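You operate a simulated robot arm through the tools that you are given. There is no shell and no other tool.

You are at the controls of a simulated robot arm. One attempt, no reset.

TASK
Put things in order on the black table top. At the end: the marked beaker stands where the silver long electrode stood; the green polishing block stands on top of the green card (marked "DOCK"); the black wire ring stands on top of the blue card; the silver long electrode stands where the green polishing block stood; whatever was shut is shut again. Leave all else as you found it, and nothing knocked over.

Only the result counts: the job must be done as asked and must still hold three seconds after the hand-in. Knocking over, shifting, dropping, spilling or breaking anything else fails it.

THE ROBOT
A 6-joint arm with a two-finger parallel gripper, fixed in place. Base frame: the origin is on the floor under the middle of its stand, x ahead of it, y to its left, z up; the work surface is at about z = 0.9. Readings come in m, degrees, newtons and seconds.
With the tool pointing down near the work surface it reaches from about 0.24 to 0.64 m from the base axis. Its first joint turns from -66.0 to 66.0 degrees. Payload 2.7 kg.
Tool frame: the origin (TCP) lies between the finger pads and is the grasp point; the fingertips stand 0.023 m ahead of it; z points along the fingers, y is the line along which they close. The gripper opens to 0.094 m. The fingers are 0.038 m wide and 0.01 m thick; the gripper's body (0.054 by 0.096 m) begins 0.039 m behind the TCP.
Orientation is told as [roll, pitch, yaw] about the base's x, y, z axes, in that order, counted from this pose: with the fingers straight down and closing along the base's y, the tool's x points along the base's -x, its y along +y and its z along -z.

THE INTERFACE
- The arm moves only by the tool move_arm. Its argument "rows" is a list of rows, each a list of 7 numbers: the shift along the tool's x, y, z in cm, then the turn, a rotation vector about the tool's x, y, z in degrees, then the finger opening in cm, from 0 to 9.4. In form: [[dx, dy, dz, ax, ay, az, jaw], ...]. A call has 1 to 20 rows; each row shifts and turns the commanded pose from where the row before left it, along the tool's axes as they then stand. Rows are played at 5 a second. More than 0.05 m and 8.6 degrees between two rows, or a gripper value outside its range, and nothing of the call is played. A pose out of reach is approached as far as the arm can. The call stops where the force on the tool passes 40 N (or 10 N more than at its start, if that is more) or the arm is blocked; 0.2 s more then pass. Each finger travels about 0.045 m/s and halts on what it meets, pressing with about 34 N; the grip force reading is that of the motor and also rises with nothing between the fingers. The clock runs only during rows and for 0.2 s after the last one: add rows that do not move to give the fingers time. The reply holds the time, the measured pose of the TCP, the force on the tool along the base axes, the opening and the grip force, in the units named above and with some noise, with the torque about the TCP (base axes, N m) and any sound that the robot's microphone picked up, and new pictures: "views" is both (left out), scene, wrist or none.
- Cameras (640 x 400 px; columns grow to the right, rows downward): "scene" is fixed at [0.0707, -0.427, 1.4048]; the picture's right is [0.82, -0.57, 0.00], its down [-0.33, -0.47, -0.82] and it looks along [0.47, 0.67, -0.57] (base axes); focal length 308 px, centre (320, 200). "wrist" rides on the gripper at [0.086, 0.016, -0.075] in the tool frame; the picture's right is [-0.18, 0.98, 0.00], its down [-0.58, -0.11, -0.81] and it looks along [-0.79, -0.15, 0.59] (tool axes); focal length 243 px, centre (320, 200).
- probe_pixels(camera, pixels): for up to 12 pixels [column, row] of the newest picture of that camera ("zoom" is the newest enlarged one), the place [x, y, z] in the base frame of the surface seen there, good to about 0.003 m. No time passes.
- close_up(camera, box): a new picture of the part [left, top, right, bottom] of that camera's present view, enlarged. No time passes.
- hand_in(): hands the job in; it is judged then, once.

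Open the gripper and draw the arm clear of the work before you hand the job in, unless the task says otherwise.

The tools are called as name(argument=value, ...) on one line, values as JSON. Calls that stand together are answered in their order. move_arm: Moves the arm, as the interface text tells. Its arguments: {"type":"object","properties":{"rows":{"type":"array","items":{"type":"array","items":{"type":"number"}}},"views":{"type":"string","enum":["both","scene","wrist","none"]}},"required":["rows"]} The other tools are called the same way: probe_pixels (camera, pixels) gives the place of the surface under pixels of a picture; close_up (camera, box) takes an enlarged picture of a part of a camera's view; hand_in () hands the job in.

At the start:

```text
clock: 0.0
eef_pos: [0.4047, -0.0066, 1.1622]
tcp_rot: [0.1, 0.0, 0.0]
force: [-0.3, 0.5, 0.0]
moment: [0.0, 0.0, -0.02]
opening: 0.094
grip_force: 0.0
```

scene: 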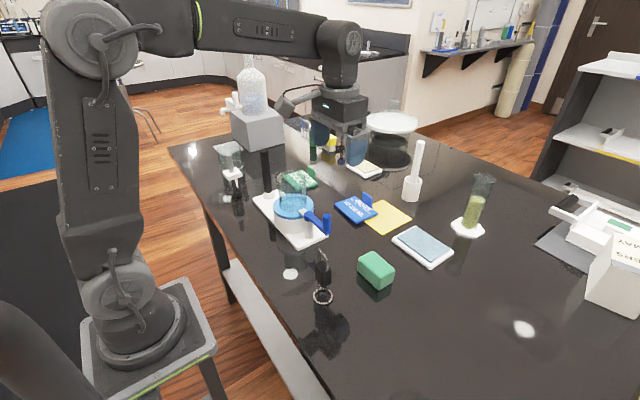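
wrist: 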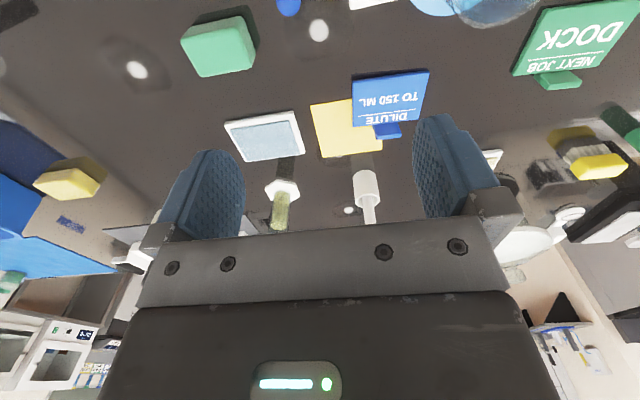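

The scene shows several items: green block near (376,270), black ring near (322,280), beaker on a balance near (294,210), cards, and more. I'll take close-ups of the scene to identify the objects.

close_up(camera="scene", box=[220, 140, 380, 240])

close_up(camera="scene", box=[240, 220, 400, 320])

close_up(camera="scene", box=[360, 130, 520, 230])

close_up(camera="scene", box=[200, 40, 440, 190])

```text
4.00 times, centred on (300, 190) of scene
```

zoom: 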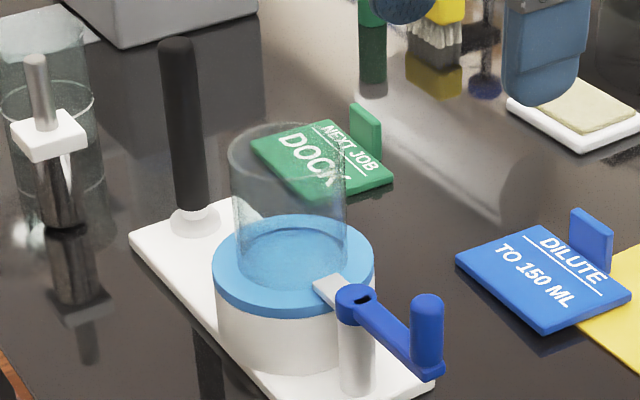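

```text
4.00 times, centred on (320, 270) of scene
```

zoom: 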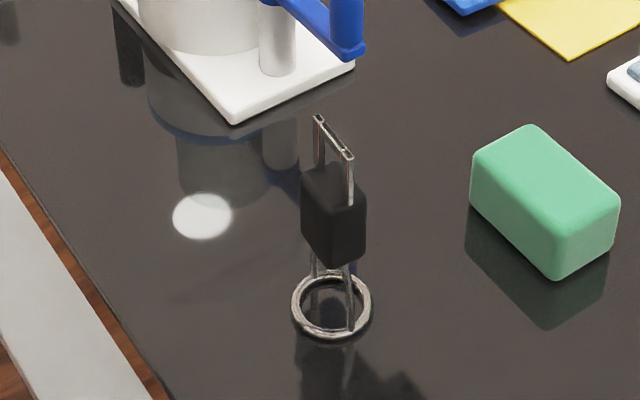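

```text
4.00 times, centred on (440, 180) of scene
```

zoom: 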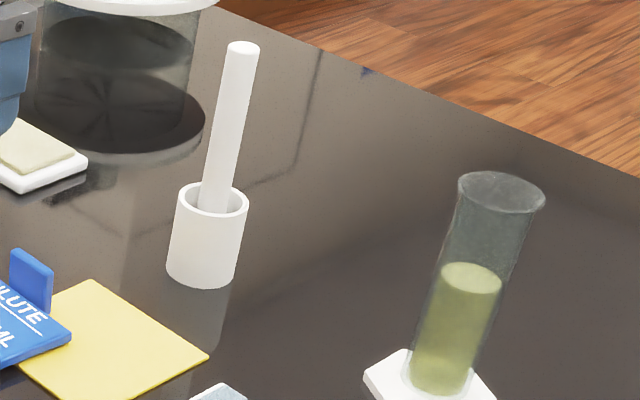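

```text
2.67 times, centred on (320, 115) of scene
```

zoom: 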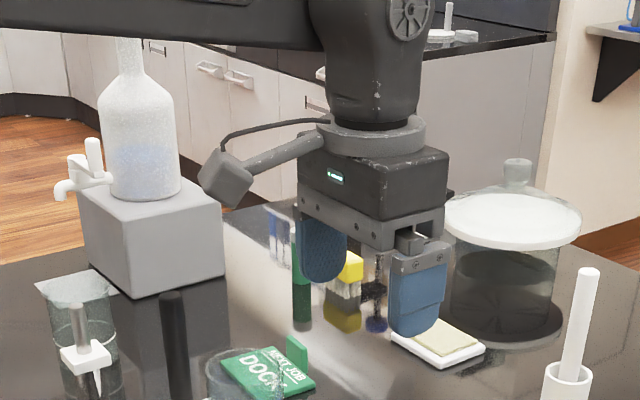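

The pictures show a beaker inside a blue-collared mount with a lever, a wire thing with a black grip, a beaker with a metal piece at the left, and a lidded jar behind. I probe these for positions.

probe_pixels(camera="scene", pixels=[[376, 262], [322, 297], [323, 270], [294, 200], [326, 222], [232, 170], [230, 155], [300, 180], [352, 212], [412, 190], [419, 150], [420, 248]])

close_up(camera="wrist", box=[160, 0, 400, 150])

close_up(camera="wrist", box=[400, 0, 640, 150])

close_up(camera="scene", box=[200, 120, 280, 220])

```text
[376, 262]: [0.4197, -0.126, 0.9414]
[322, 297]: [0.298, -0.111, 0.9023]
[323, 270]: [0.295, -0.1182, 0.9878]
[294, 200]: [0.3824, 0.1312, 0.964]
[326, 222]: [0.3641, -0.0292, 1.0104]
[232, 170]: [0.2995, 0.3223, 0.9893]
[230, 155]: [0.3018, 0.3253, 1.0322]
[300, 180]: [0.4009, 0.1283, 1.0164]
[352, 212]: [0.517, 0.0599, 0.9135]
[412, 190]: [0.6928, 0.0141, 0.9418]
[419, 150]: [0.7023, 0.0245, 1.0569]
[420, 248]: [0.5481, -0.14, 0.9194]
```

```text
2.67 times, centred on (280, 75) of wrist
```

zoom: 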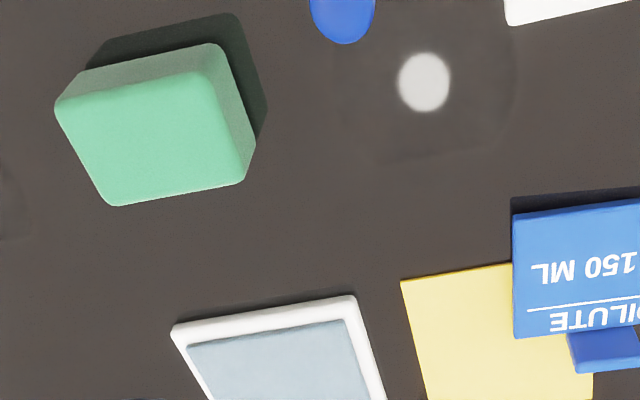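

```text
2.67 times, centred on (520, 75) of wrist
```

zoom: 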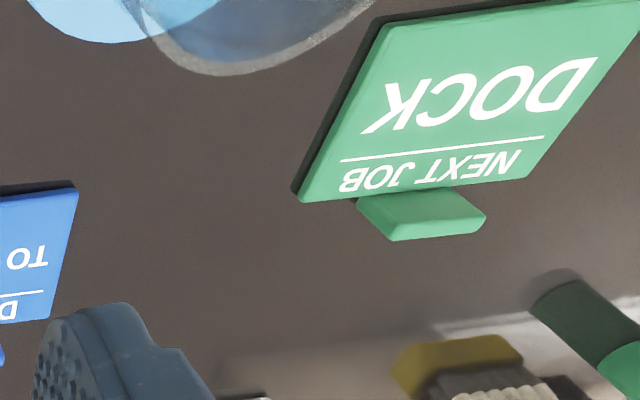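

```text
4.00 times, centred on (240, 170) of scene
```

zoom: 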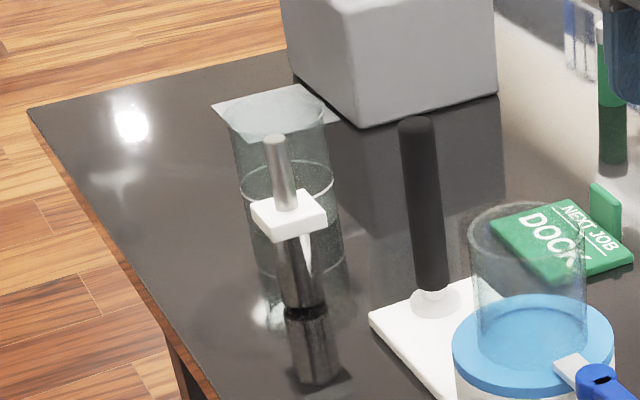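

The beaker sits in a blue-collared holder with a lever tongue. Before any handling I move the arm up and left, to look at the left side (232,165) from the wrist camera and free the scene camera's view of what is behind the gripper.

move_arm(rows=[[1.7, 3.7, -1.5, 0, 0, 0, 9.4], [1.7, 3.7, -1.5, 0, 0, 0, 9.4], [1.7, 3.7, -1.5, 0, 0, 0, 9.4], [1.7, 3.7, -1.5, 0, 0, 0, 9.4], [1.7, 3.7, -1.5, 0, 0, 0, 9.4], [0, 0, 0, 0, 0, -8, 9.4], [0, 0, 0, 0, 0, -8, 9.4], [0, 0, 0, 0, 0, -8, 9.4], [0, 0, 0, 0, 0, -8, 9.4], [0, 0, 0, 0, 0, -8, 9.4], [0, 0, 0, 0, 8, 0, 9.4], [0, 0, 0, 0, 8, 0, 9.4], [0, 0, 0, 0, 8, 0, 9.4]])

```text
clock: 2.8
eef_pos: [0.3172, 0.1776, 1.231]
tcp_rot: [0.1, 23.9, 40.0]
force: [0.0, 0.0, 1.1]
moment: [0.03, 0.0, 0.0]
opening: 0.0937
grip_force: 0.0
out of reach, approached as far as the arm can: row 13
```

scene: 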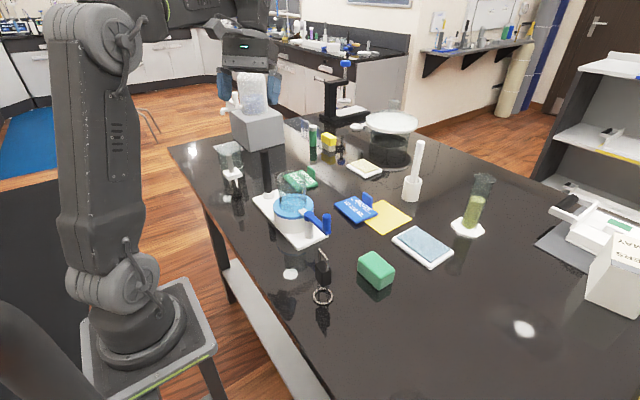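
wrist: 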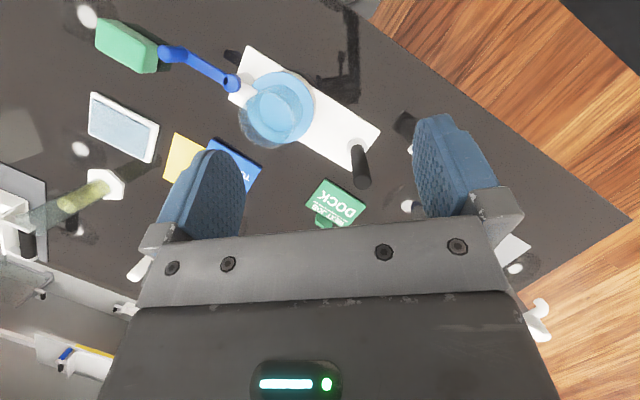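

The scene view is now clear of the gripper. I take close-ups of the left/back area and middle.

close_up(camera="scene", box=[290, 100, 450, 200])

close_up(camera="scene", box=[200, 100, 360, 200])

close_up(camera="wrist", box=[200, 30, 440, 180])

close_up(camera="scene", box=[240, 150, 340, 250])

```text
4.00 times, centred on (370, 150) of scene
```

zoom: 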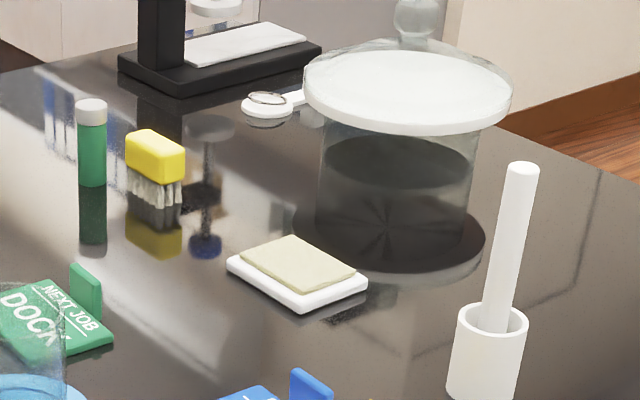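

```text
4.00 times, centred on (280, 150) of scene
```

zoom: 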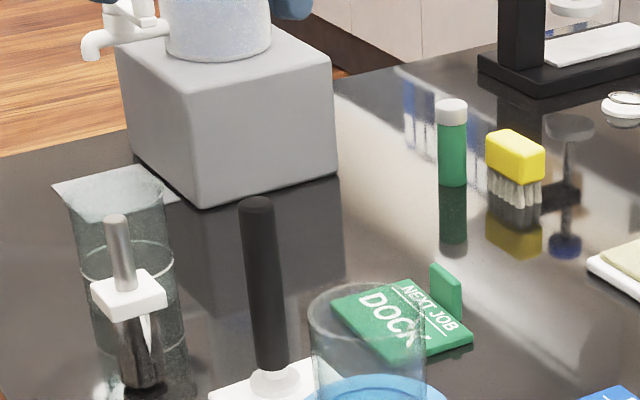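

```text
2.67 times, centred on (320, 105) of wrist
```

zoom: 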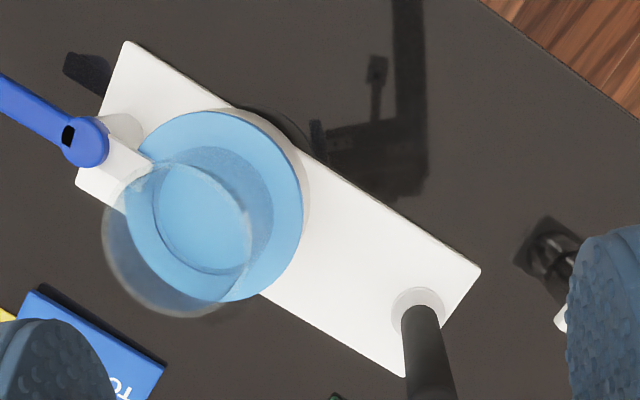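

```text
4.00 times, centred on (290, 200) of scene
```

zoom: 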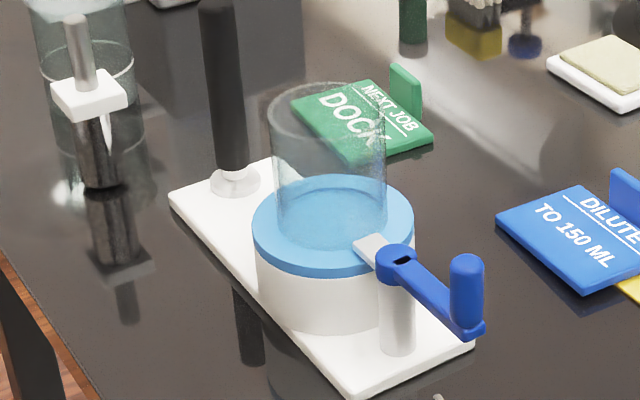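

I probe the pedestal, jug, glass beaker at left, lever and other key points for geometry before moving closer.

probe_pixels(camera="scene", pixels=[[232, 120], [258, 148], [284, 138], [230, 105], [226, 143], [228, 180], [233, 190], [267, 152], [269, 195], [313, 128], [329, 142], [364, 168]])

probe_pixels(camera="scene", pixels=[[254, 80], [330, 232], [325, 215], [311, 217], [306, 214], [278, 210], [310, 200], [327, 240], [333, 180], [308, 173], [280, 175], [390, 120]])

```text
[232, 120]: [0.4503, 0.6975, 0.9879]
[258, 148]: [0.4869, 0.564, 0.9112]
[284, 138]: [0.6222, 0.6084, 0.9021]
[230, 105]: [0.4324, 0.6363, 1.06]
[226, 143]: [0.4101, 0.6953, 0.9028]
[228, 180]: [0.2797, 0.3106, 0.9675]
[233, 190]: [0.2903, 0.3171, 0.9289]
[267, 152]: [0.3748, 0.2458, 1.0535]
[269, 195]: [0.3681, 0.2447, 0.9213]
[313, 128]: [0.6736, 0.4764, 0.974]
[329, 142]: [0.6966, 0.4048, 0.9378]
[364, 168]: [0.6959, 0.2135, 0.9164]
```

```text
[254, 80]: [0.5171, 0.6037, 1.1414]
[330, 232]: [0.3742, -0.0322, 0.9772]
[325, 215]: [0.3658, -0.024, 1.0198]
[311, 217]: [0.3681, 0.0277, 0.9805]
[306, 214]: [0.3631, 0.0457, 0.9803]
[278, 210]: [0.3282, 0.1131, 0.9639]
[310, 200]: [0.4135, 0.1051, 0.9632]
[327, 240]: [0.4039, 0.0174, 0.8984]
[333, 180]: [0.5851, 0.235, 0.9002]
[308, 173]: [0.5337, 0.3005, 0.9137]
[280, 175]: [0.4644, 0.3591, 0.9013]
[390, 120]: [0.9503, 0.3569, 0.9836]
```

The jug pedestal is far enough (x≈0.49,y≈0.56). I level the tool and hover above the silver electrode near (0.29,0.315) to look at it with the wrist camera.

move_arm(rows=[[0, 0, 0, 0, -8, 0, 9.4], [0, 0, 0, 0, -8, 0, 9.4], [0, 0, 0, 0, -8, 0, 9.4], [-0.75, 3.83, 1.0, 0, 0, -2.33, 9.4], [-0.75, 3.83, 1.0, 0, 0, -2.33, 9.4], [-0.75, 3.83, 1.0, 0, 0, -2.33, 9.4]])

```text
clock: 4.2
eef_pos: [0.2567, 0.2772, 1.2008]
tcp_rot: [0.0, 0.0, 47.0]
force: [-0.2, 0.1, 0.0]
moment: [0.0, -0.01, 0.01]
opening: 0.094
grip_force: 0.1
```

scene: 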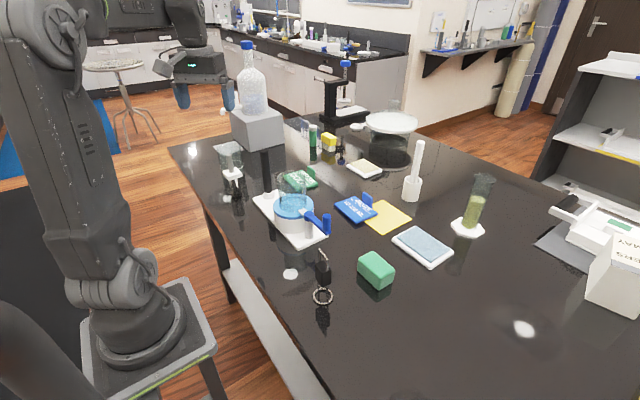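
wrist: 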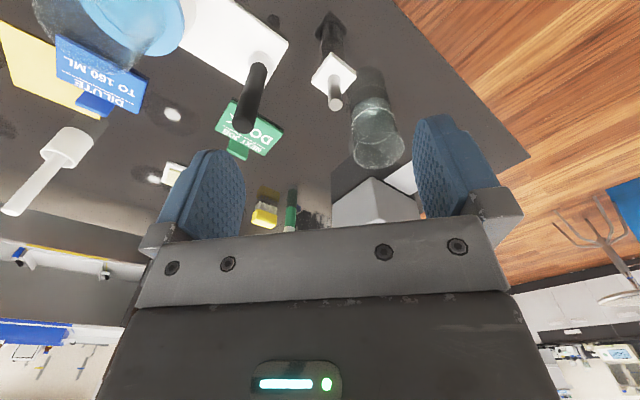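

close_up(camera="wrist", box=[260, 0, 440, 200])

close_up(camera="wrist", box=[60, 0, 300, 150])

close_up(camera="scene", box=[180, 60, 300, 200])

```text
2.00 times, centred on (350, 100) of wrist
```

zoom: 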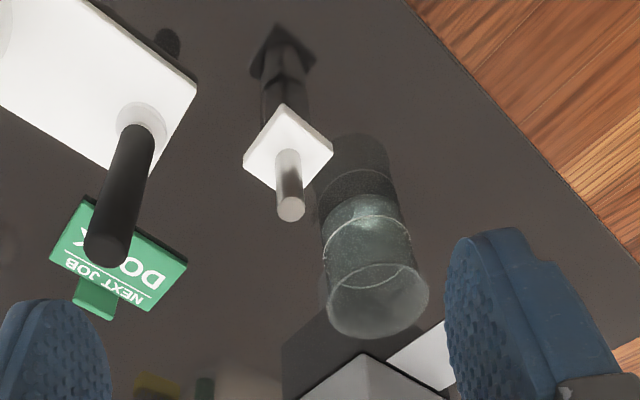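

```text
2.67 times, centred on (180, 75) of wrist
```

zoom: 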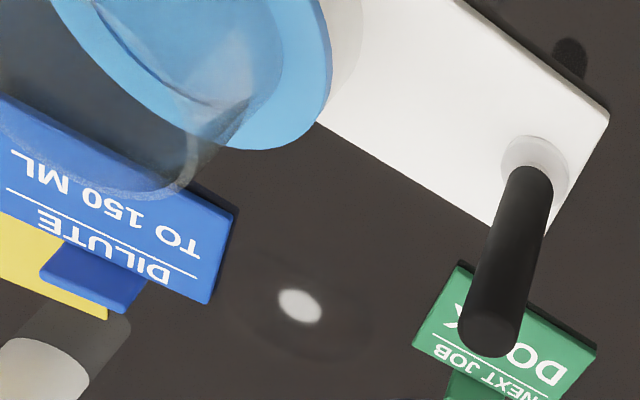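

```text
2.86 times, centred on (240, 130) of scene
```

zoom: 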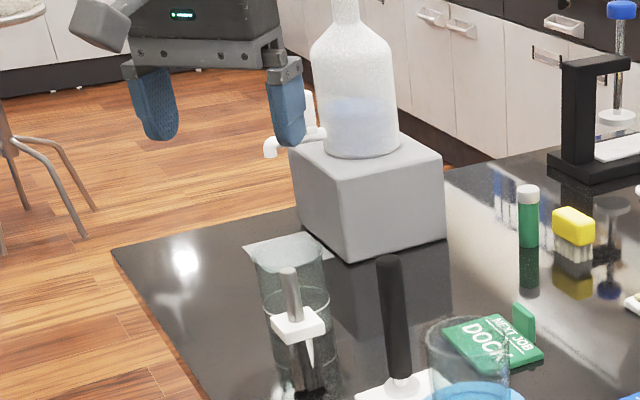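

There are two glass beakers: one in the collar holder and a free one at wrist (375,130), which shows a ring partway up. I move over the holder to inspect its beaker and lever closely.

move_arm(rows=[[0, 0, 0, 0, 0, 8, 9.4], [0, 0, 0, 0, 0, 8, 9.4], [0, 0, 0, 0, 0, 8, 9.4], [0, 0, 0, 0, 0, 8, 9.4], [-1.27, -4.0, 0.5, 0, 0, 0, 9.4], [-1.27, -4.0, 0.5, 0, 0, 0, 9.4], [-1.27, -4.0, 0.5, 0, 0, 0, 9.4], [-1.27, -4.0, 0.5, 0, 0, 0, 9.4], [-1.27, -4.0, 0.5, 0, 0, 0, 9.4]])

```text
clock: 6.2
eef_pos: [0.3707, 0.0986, 1.177]
tcp_rot: [0.0, 0.0, 15.0]
force: [-0.4, 1.4, 0.1]
moment: [0.01, 0.02, -0.03]
opening: 0.0939
grip_force: 0.0
```

scene: 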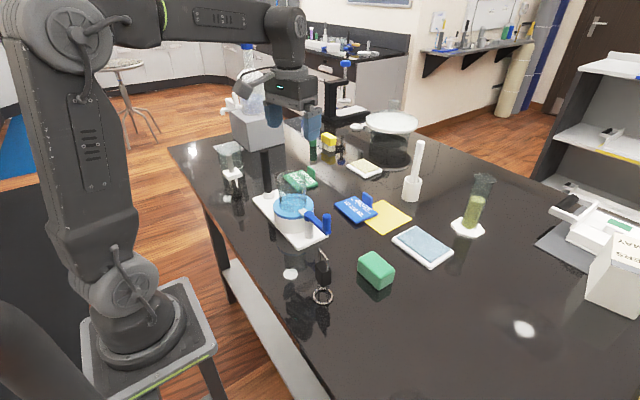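
wrist: 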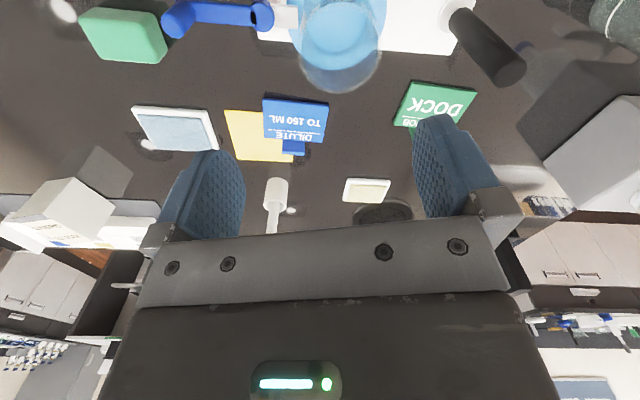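

close_up(camera="wrist", box=[150, 0, 470, 200])

close_up(camera="scene", box=[265, 165, 345, 215])

close_up(camera="scene", box=[205, 135, 285, 195])

```text
2.00 times, centred on (310, 100) of wrist
```

zoom: 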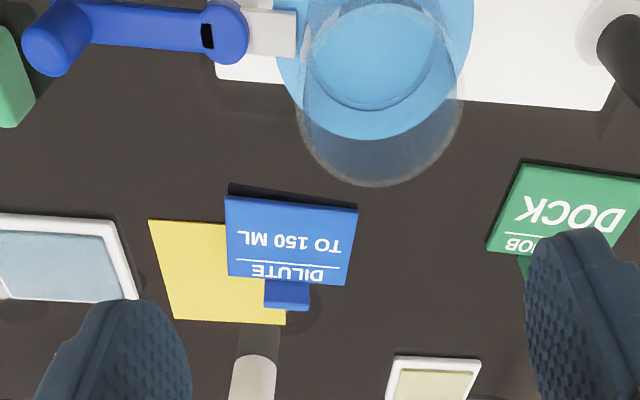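

```text
8.00 times, centred on (305, 190) of scene
```

zoom: 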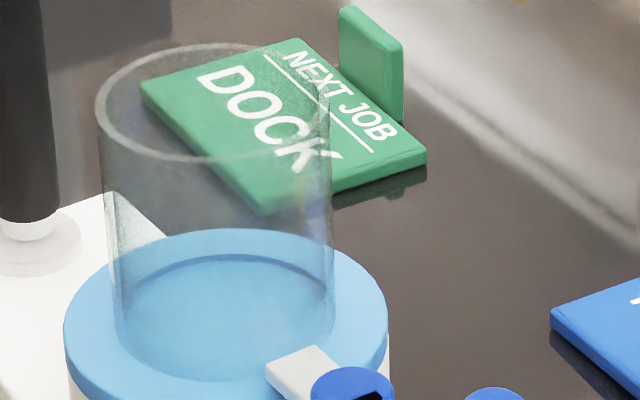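

```text
6.67 times, centred on (245, 165) of scene
```

zoom: 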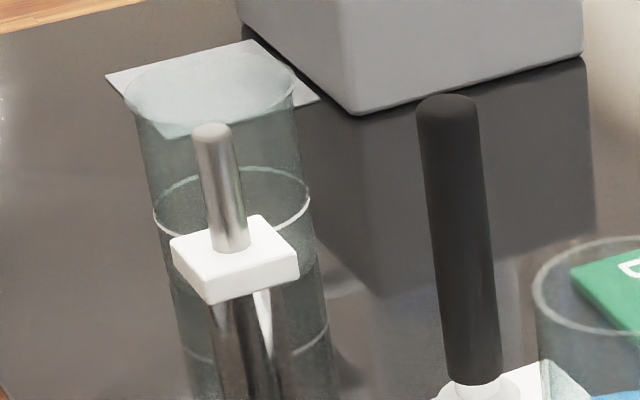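

The free glass shows a white ring line (scene zoom ~ (232,195)) whereas the beaker in the collar shows no such line so far. I back up and lower to look at the collar beaker more closely.

move_arm(rows=[[2.75, 0, 1.5, 0, 0, 0, 9.4], [2.75, 0, 1.5, 0, 0, 0, 9.4], [2.75, 0, 1.5, 0, 0, 0, 9.4]])

close_up(camera="wrist", box=[200, 0, 440, 200])

```text
clock: 7.0
eef_pos: [0.2917, 0.0786, 1.1321]
tcp_rot: [0.0, 0.0, 15.0]
force: [0.4, -0.7, -0.3]
moment: [-0.01, 0.0, 0.01]
opening: 0.0942
grip_force: 0.0
```

scene: 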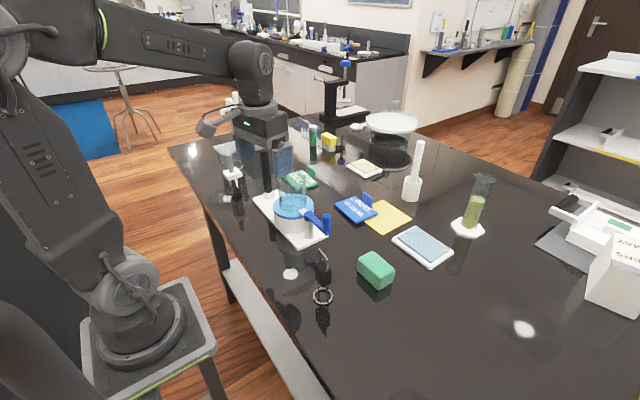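
wrist: 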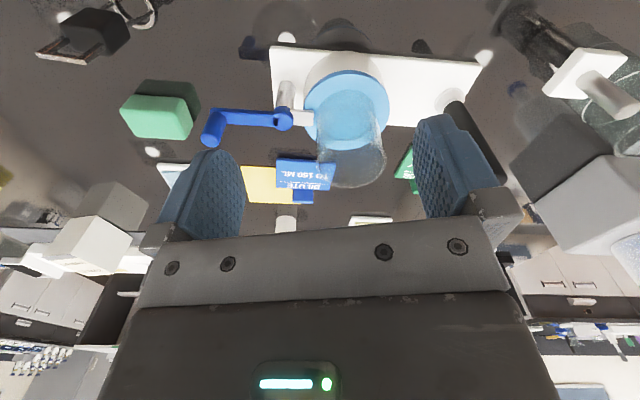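

```text
2.00 times, centred on (320, 100) of wrist
```

zoom: 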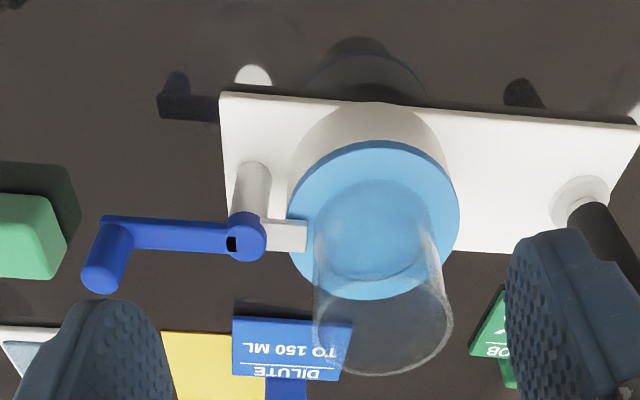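

The collar beaker shows no line on its wall; its bottom seems to sit on or in the blue disc. Now I go back to the left to view the free glass beaker and silver electrode from lower down.

move_arm(rows=[[0, 4.9, 0, 0, 0, 0, 9.4], [0, 4.9, 0, 0, 0, 0, 9.4], [0, 4.9, 0, 0, 0, 0, 9.4], [0, 4.9, 0, 0, 0, 0, 9.4], [0, 0, 0, 0, 0, -7, 9.4], [0, 0, 0, 0, 0, -7, 9.4], [0, 0, 0, 0, 0, -7, 9.4], [0, 0, 0, 0, 0, -7, 9.4], [0, 0, 0, 0, 0, -7, 9.4]])

close_up(camera="wrist", box=[240, 0, 440, 200])

```text
clock: 9.0
eef_pos: [0.2393, 0.2672, 1.1313]
tcp_rot: [-0.1, 0.0, 50.1]
force: [-0.8, 1.0, 0.2]
moment: [0.01, -0.01, 0.01]
opening: 0.094
grip_force: 0.1
```

scene: 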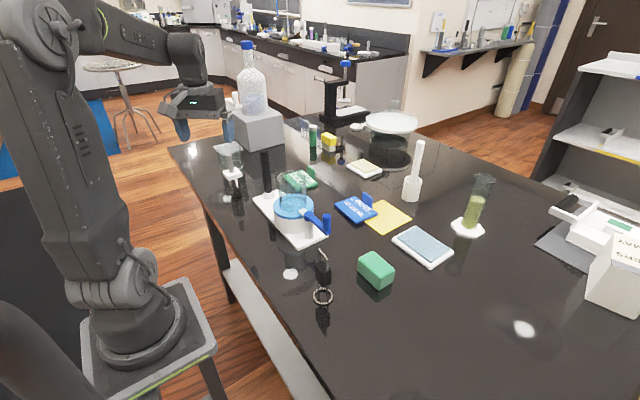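
wrist: 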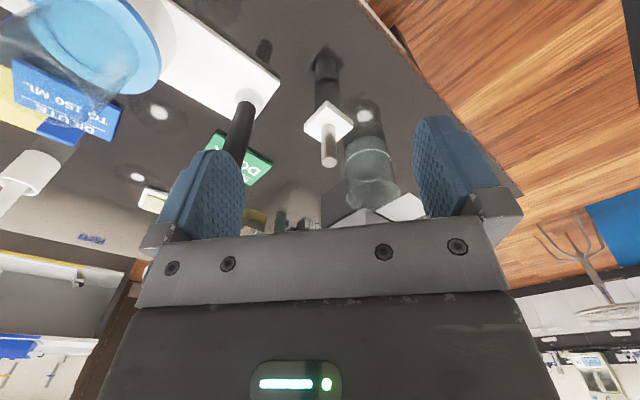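

```text
2.00 times, centred on (340, 100) of wrist
```

zoom: 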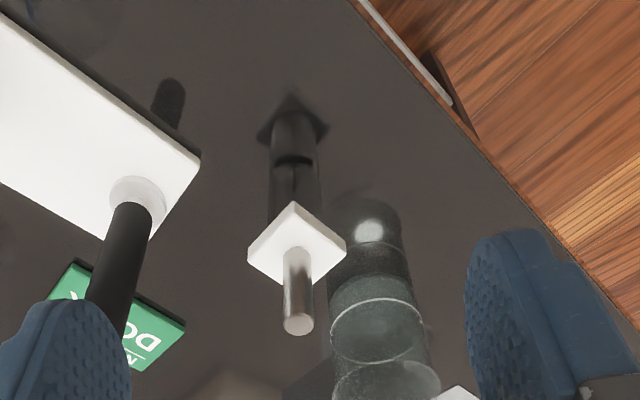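

The free glass carries one clear white ring line. I zoom tightly on both glass beakers in the scene view to compare them for markings.

close_up(camera="scene", box=[274, 168, 318, 212])

close_up(camera="scene", box=[210, 138, 254, 192])

close_up(camera="wrist", box=[0, 0, 180, 130])

close_up(camera="scene", box=[320, 80, 460, 180])

```text
9.09 times, centred on (296, 190) of scene
```

zoom: 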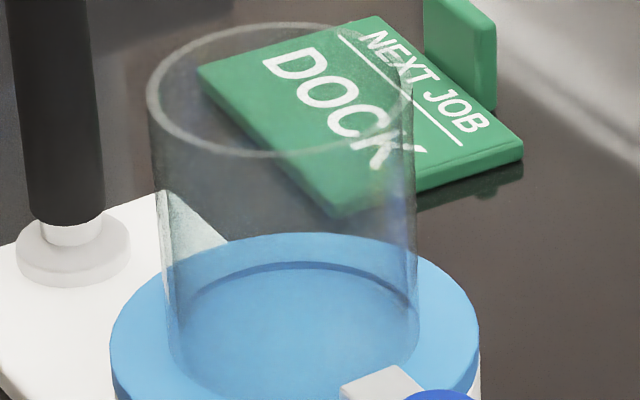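

```text
7.41 times, centred on (232, 165) of scene
```

zoom: 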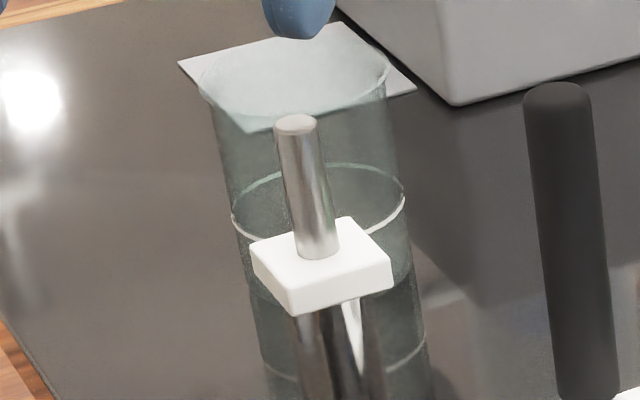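

```text
3.08 times, centred on (90, 65) of wrist
```

zoom: 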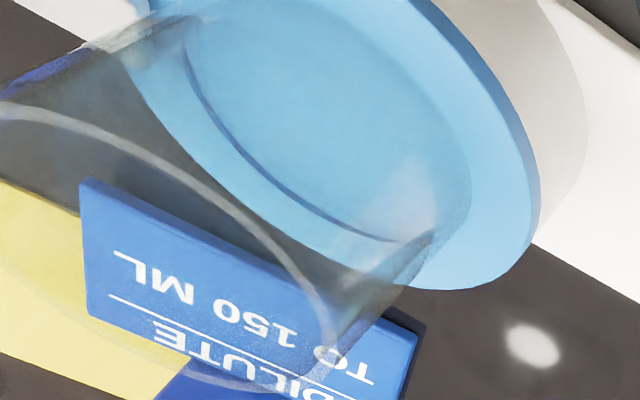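

```text
4.00 times, centred on (390, 130) of scene
```

zoom: 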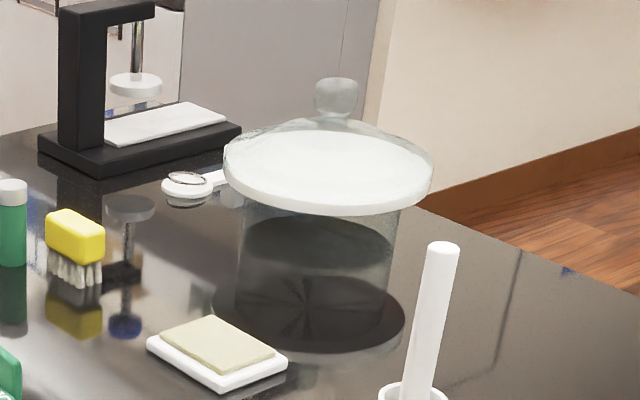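

Close-ups re-render in detail, so I zoom further into the tongue/collar zone of the holder and the wire ring and electrode, and probe the surfaces there.

close_up(camera="scene", box=[296, 200, 336, 240])

probe_pixels(camera="zoom", pixels=[[120, 100], [180, 110], [220, 130], [250, 130], [280, 150], [330, 200], [400, 200], [450, 130], [450, 220], [440, 250], [250, 250], [260, 320]])

close_up(camera="scene", box=[216, 160, 256, 210])

close_up(camera="scene", box=[300, 240, 350, 310])

```text
10.00 times, centred on (316, 220) of scene
```

zoom: 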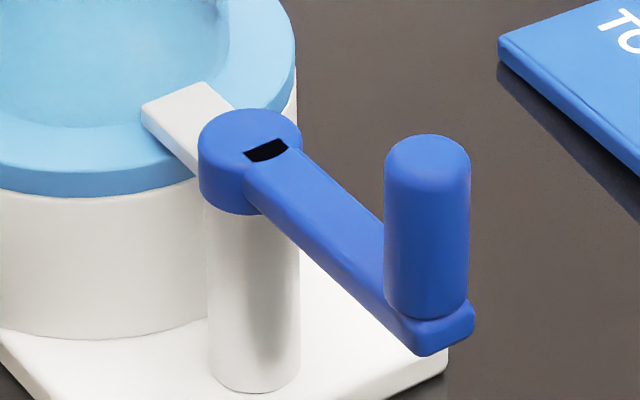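

```text
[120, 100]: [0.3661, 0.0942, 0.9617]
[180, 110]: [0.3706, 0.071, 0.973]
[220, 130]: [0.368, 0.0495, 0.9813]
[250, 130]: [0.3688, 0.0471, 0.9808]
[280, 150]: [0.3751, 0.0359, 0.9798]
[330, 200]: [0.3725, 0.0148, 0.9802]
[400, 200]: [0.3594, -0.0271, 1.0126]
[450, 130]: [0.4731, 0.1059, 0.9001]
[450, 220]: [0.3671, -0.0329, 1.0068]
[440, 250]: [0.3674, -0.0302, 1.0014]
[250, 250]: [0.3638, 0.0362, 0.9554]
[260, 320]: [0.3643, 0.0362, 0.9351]
```

```text
8.00 times, centred on (236, 185) of scene
```

zoom: 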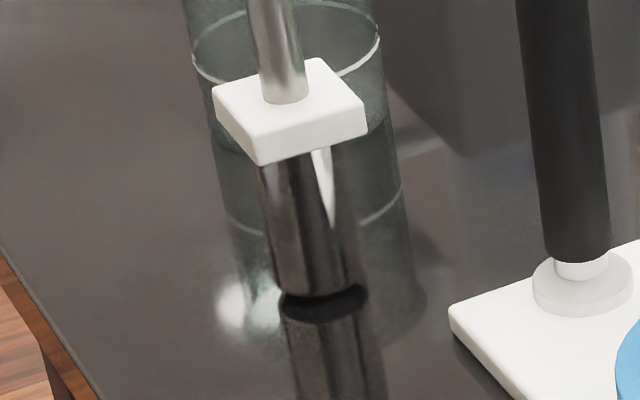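

```text
5.71 times, centred on (325, 275) of scene
```

zoom: 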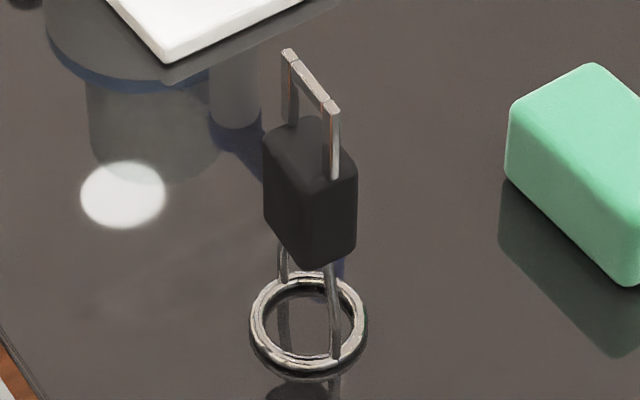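

The tongue lies on top of the blue disc (z≈0.973 vs disc ≈0.963). I probe glass walls and rims of both beakers to get their geometry and see whether the floor inside the collar beaker is at disc level.

close_up(camera="scene", box=[268, 164, 324, 220])

probe_pixels(camera="zoom", pixels=[[180, 120], [300, 160], [415, 120], [300, 60], [300, 110], [200, 250], [300, 230], [300, 300], [400, 250], [300, 340], [250, 280], [350, 280]])

close_up(camera="scene", box=[208, 136, 258, 196])

probe_pixels(camera="zoom", pixels=[[235, 110], [300, 90], [400, 90], [310, 140], [260, 200], [390, 200], [270, 300], [410, 300], [300, 60], [240, 60], [420, 350], [290, 370]])

```text
7.14 times, centred on (296, 192) of scene
```

zoom: 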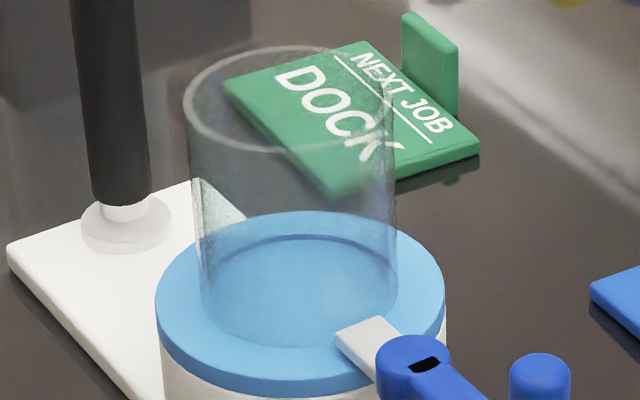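

```text
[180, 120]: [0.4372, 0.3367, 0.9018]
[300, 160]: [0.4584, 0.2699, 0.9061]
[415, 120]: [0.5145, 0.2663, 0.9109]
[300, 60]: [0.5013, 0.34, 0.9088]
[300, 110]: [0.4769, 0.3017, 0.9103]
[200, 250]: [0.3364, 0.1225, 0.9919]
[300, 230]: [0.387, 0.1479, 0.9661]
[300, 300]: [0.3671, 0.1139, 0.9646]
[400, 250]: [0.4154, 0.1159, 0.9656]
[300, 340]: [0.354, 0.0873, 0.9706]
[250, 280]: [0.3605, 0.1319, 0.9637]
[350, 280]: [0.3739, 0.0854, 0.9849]
```

```text
6.67 times, centred on (233, 166) of scene
```

zoom: 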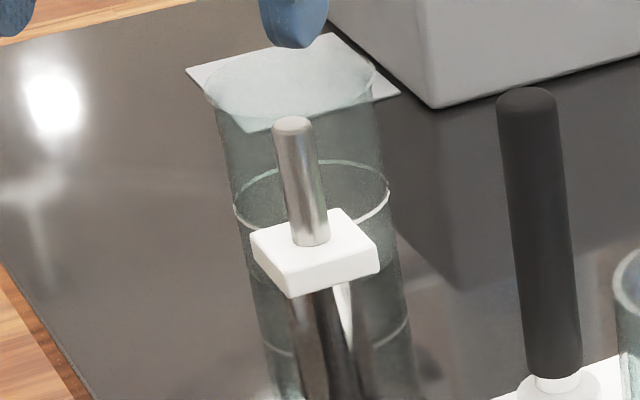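

```text
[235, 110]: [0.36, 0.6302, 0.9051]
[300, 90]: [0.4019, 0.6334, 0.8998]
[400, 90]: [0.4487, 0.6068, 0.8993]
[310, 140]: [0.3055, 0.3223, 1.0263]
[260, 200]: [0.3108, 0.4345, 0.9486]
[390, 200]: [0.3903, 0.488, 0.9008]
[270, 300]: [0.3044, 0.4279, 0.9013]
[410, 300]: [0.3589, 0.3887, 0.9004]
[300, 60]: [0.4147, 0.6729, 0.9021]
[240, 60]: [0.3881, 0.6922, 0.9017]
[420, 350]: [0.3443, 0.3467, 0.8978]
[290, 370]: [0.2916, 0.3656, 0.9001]
```

The free beaker stands about (0.32,0.38) with its line at mid-height; the collar beaker is centred near (0.368,0.111), rim z≈1.04. I move above the collar station for a near top-down view to see whether the beaker sinks into it.

move_arm(rows=[[0, 0, -2, 0, 0, 7, 9.4], [0, 0, -1, 0, 0, 7, 9.4], [0, 0, 0, 0, 0, 7, 9.4], [0, 0, 0, 0, 0, 7, 9.4], [0, 0, 0, 0, 0, 7, 9.4], [-1.26, -3.8, 0, 0, 0, 0, 9.4], [-1.26, -3.8, 0, 0, 0, 0, 9.4], [-1.26, -3.8, 0, 0, 0, 0, 9.4], [-1.26, -3.8, 0, 0, 0, 0, 9.4], [-1.26, -3.8, 0, 0, 0, 0, 9.4]])

close_up(camera="wrist", box=[240, 0, 440, 125])

```text
clock: 11.2
eef_pos: [0.3496, 0.1018, 1.16]
tcp_rot: [-0.1, 0.1, 15.1]
force: [-0.4, -0.3, -0.2]
moment: [-0.01, -0.01, -0.01]
opening: 0.0939
grip_force: 0.1
```

scene: 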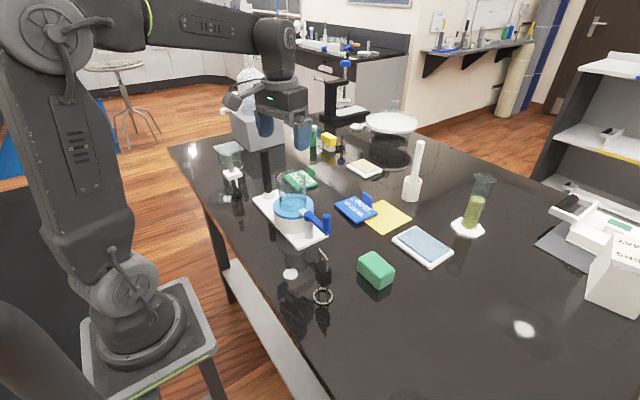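
wrist: 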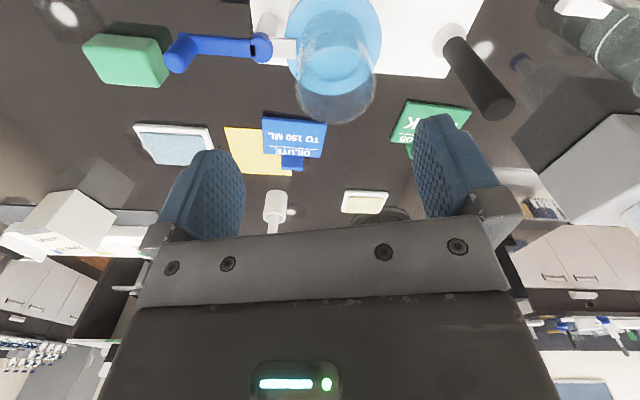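

```text
3.20 times, centred on (340, 62) of wrist
```

zoom: 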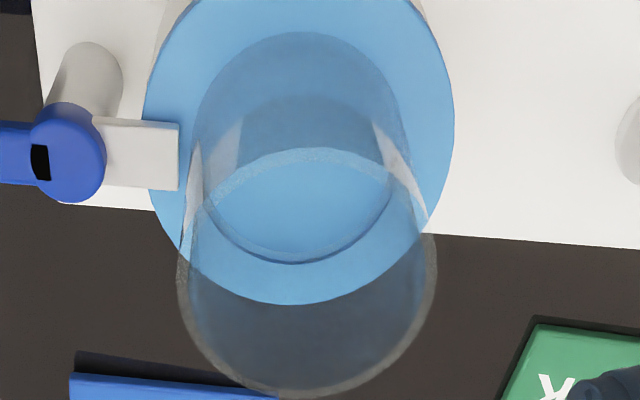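

The top-down view shows the station's beaker is plain (no line) standing on the blue disc, while the free glass bears the white line — so the free one is the marked beaker. The latch can stay shut. Now I measure the green block, cards, and ring with zooms and probes.

close_up(camera="scene", box=[346, 240, 406, 300])

probe_pixels(camera="zoom", pixels=[[140, 130], [280, 80], [440, 190], [320, 260], [270, 160], [150, 200], [300, 320], [440, 280], [220, 200], [380, 230], [210, 110], [360, 130]])

close_up(camera="scene", box=[270, 155, 330, 195])

close_up(camera="scene", box=[330, 185, 420, 245])

```text
6.67 times, centred on (376, 270) of scene
```

zoom: 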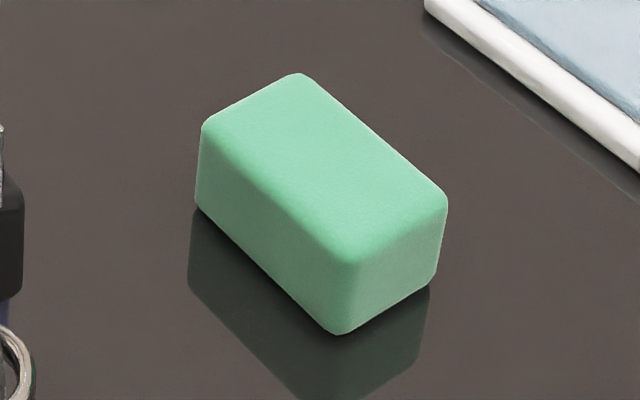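

```text
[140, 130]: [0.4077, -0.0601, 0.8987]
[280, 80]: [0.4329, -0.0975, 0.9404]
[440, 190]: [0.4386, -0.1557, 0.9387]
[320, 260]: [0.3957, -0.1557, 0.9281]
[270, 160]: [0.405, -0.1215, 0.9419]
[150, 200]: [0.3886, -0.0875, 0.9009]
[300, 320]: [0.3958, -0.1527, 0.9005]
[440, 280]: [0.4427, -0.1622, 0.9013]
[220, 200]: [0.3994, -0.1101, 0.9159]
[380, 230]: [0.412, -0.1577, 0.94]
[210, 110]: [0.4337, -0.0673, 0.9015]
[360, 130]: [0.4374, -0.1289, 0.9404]
```

```text
10.00 times, centred on (300, 175) of scene
```

zoom: 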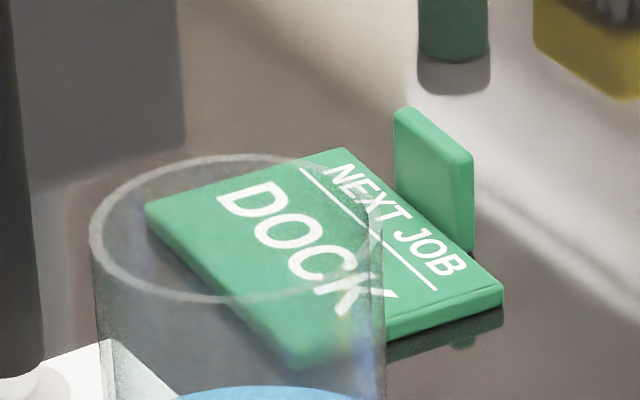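

```text
6.67 times, centred on (375, 215) of scene
```

zoom: 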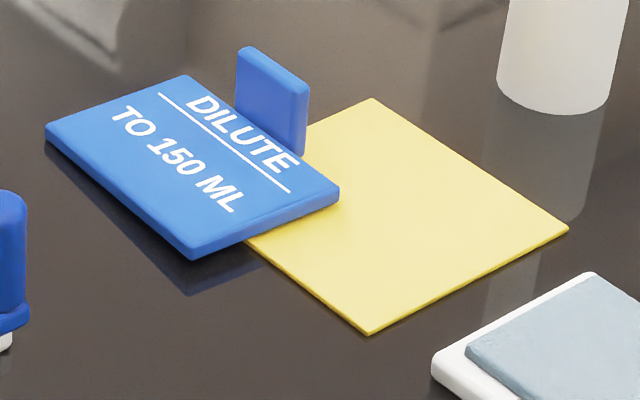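

Geometry from rays: green block spans x≈0.395–0.437, y≈−0.165…−0.10, top 0.941; DOCK card centre ≈(0.492,0.281), top ≈0.91, tab on its far side. I move above the block at height and turn so that the fingers close along base x.

move_arm(rows=[[-0.08, -4.89, 0, 0, 0, 0, 9.4], [-0.08, -4.89, 0, 0, 0, 0, 9.4], [-0.08, -4.89, 0, 0, 0, 0, 9.4], [-0.08, -4.89, 0, 0, 0, 0, 9.4], [-0.08, -4.89, 0, 0, 0, 0, 9.4], [0, 0, 0, 0, 0, -7.5, 9.4], [0, 0, 0, 0, 0, -7.5, 9.4], [0, 0, 0, 0, 0, -7.5, 9.4], [0, 0, 0, 0, 0, -7.5, 9.4], [0, 0, 0, 0, 0, -7.5, 9.4], [0, 0, 0, 0, 0, -7.5, 9.4], [0, 0, 0, 0, 0, -7.5, 9.4], [0, 0, 0, 0, 0, -7.5, 9.4], [0, 0, 0, 0, 0, -7.5, 9.4], [0, 0, 0, 0, 0, -7.5, 9.4]])

```text
clock: 14.4
eef_pos: [0.4167, -0.1341, 1.1614]
tcp_rot: [0.0, 0.1, 90.2]
force: [0.5, 0.6, 0.1]
moment: [-0.01, -0.04, -0.02]
opening: 0.0941
grip_force: 0.1
```

scene: 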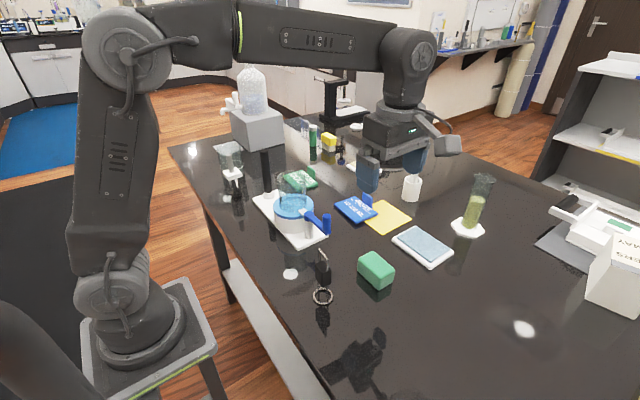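
wrist: 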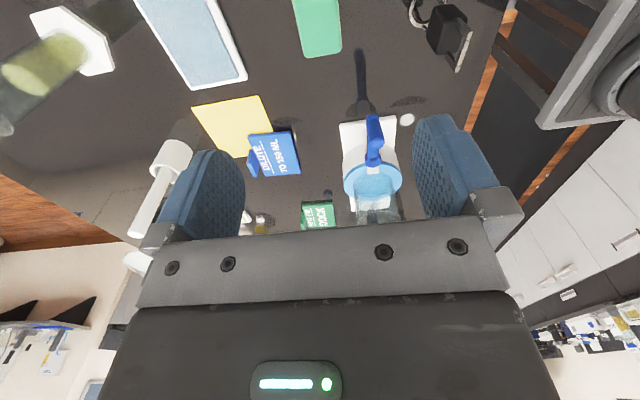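

The block is seen at wrist (317,25), roughly centred between the fingers. I descend to z≈1.03 and check alignment.

move_arm(rows=[[0, 0, 4.3, 0, 0, 0, 9.4], [0, 0, 4.3, 0, 0, 0, 9.4], [0, 0, 4.3, 0, 0, 0, 9.4]])

close_up(camera="wrist", box=[200, 50, 440, 200])

close_up(camera="scene", box=[320, 160, 480, 310])

```text
clock: 15.2
eef_pos: [0.4143, -0.1357, 1.0301]
tcp_rot: [-0.1, -0.1, 90.0]
force: [0.1, 0.5, 0.0]
moment: [-0.01, 0.03, -0.02]
opening: 0.094
grip_force: 0.1
```

scene: 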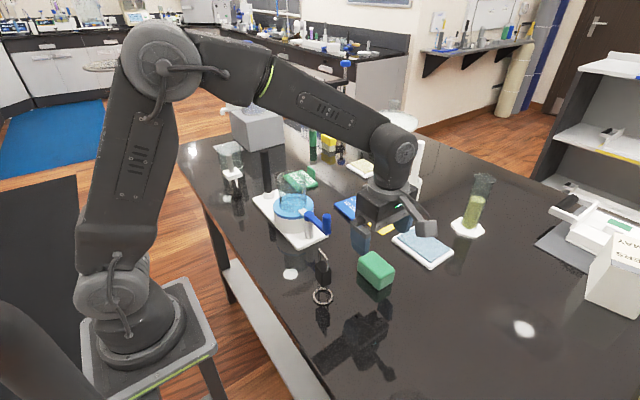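
wrist: 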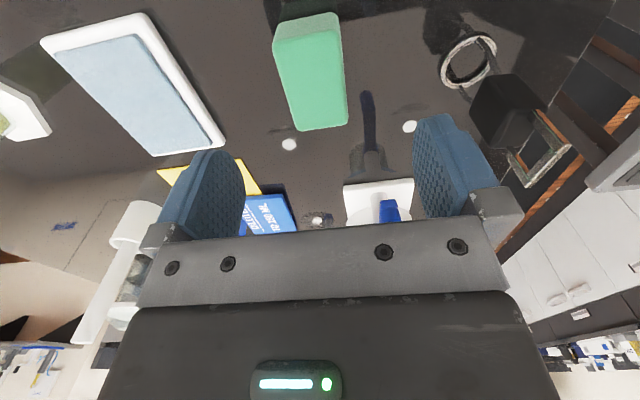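

```text
2.67 times, centred on (320, 125) of wrist
```

zoom: 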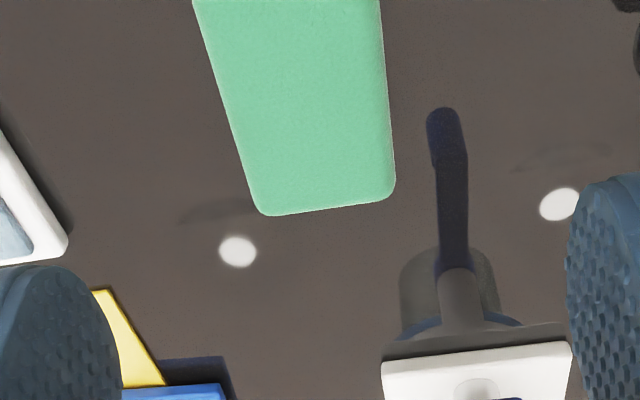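

```text
2.67 times, centred on (400, 235) of scene
```

zoom: 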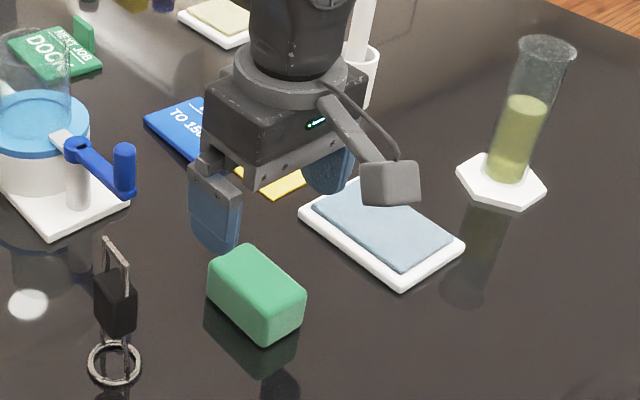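

The block is ~3 mm off along the closing axis and turned ~2°; the tray edge is at x≈0.52, clear of the fingers. I correct and descend to grasp height (tips ~5 mm above the table).

move_arm(rows=[[0, -0.33, 3.3, 0, 0, 2, 7.5], [0, 0, 3.3, 0, 0, 0, 7.5], [0, 0, 2.0, 0, 0, 0, 7.5], [0, 0, 1.5, 0, 0, 0, 7.5], [0, 0, 0, 0, 0, 0, 7.5]])

close_up(camera="scene", box=[320, 200, 440, 310])

```text
clock: 16.4
eef_pos: [0.4195, -0.135, 0.9302]
tcp_rot: [0.0, 0.1, 88.0]
force: [0.1, -0.7, 0.5]
moment: [0.0, 0.04, 0.0]
opening: 0.0752
grip_force: 0.0
```

scene: 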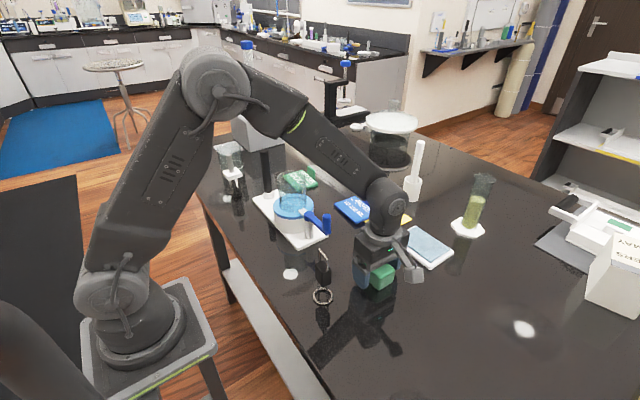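
wrist: 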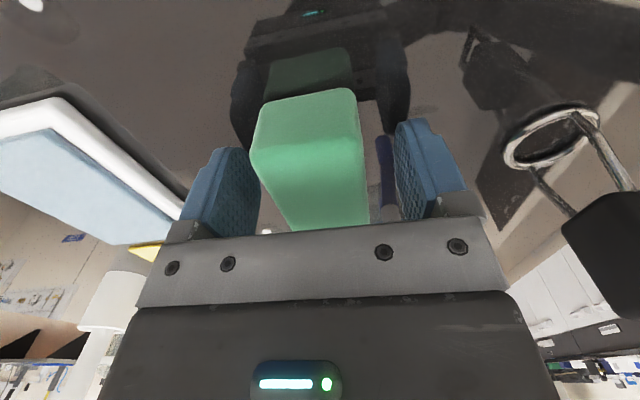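

```text
3.64 times, centred on (380, 255) of scene
```

zoom: 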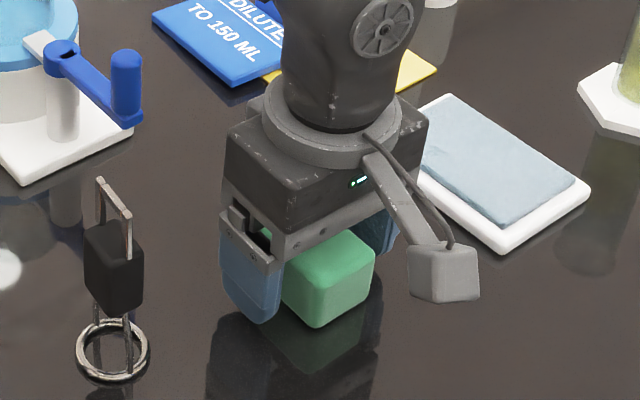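

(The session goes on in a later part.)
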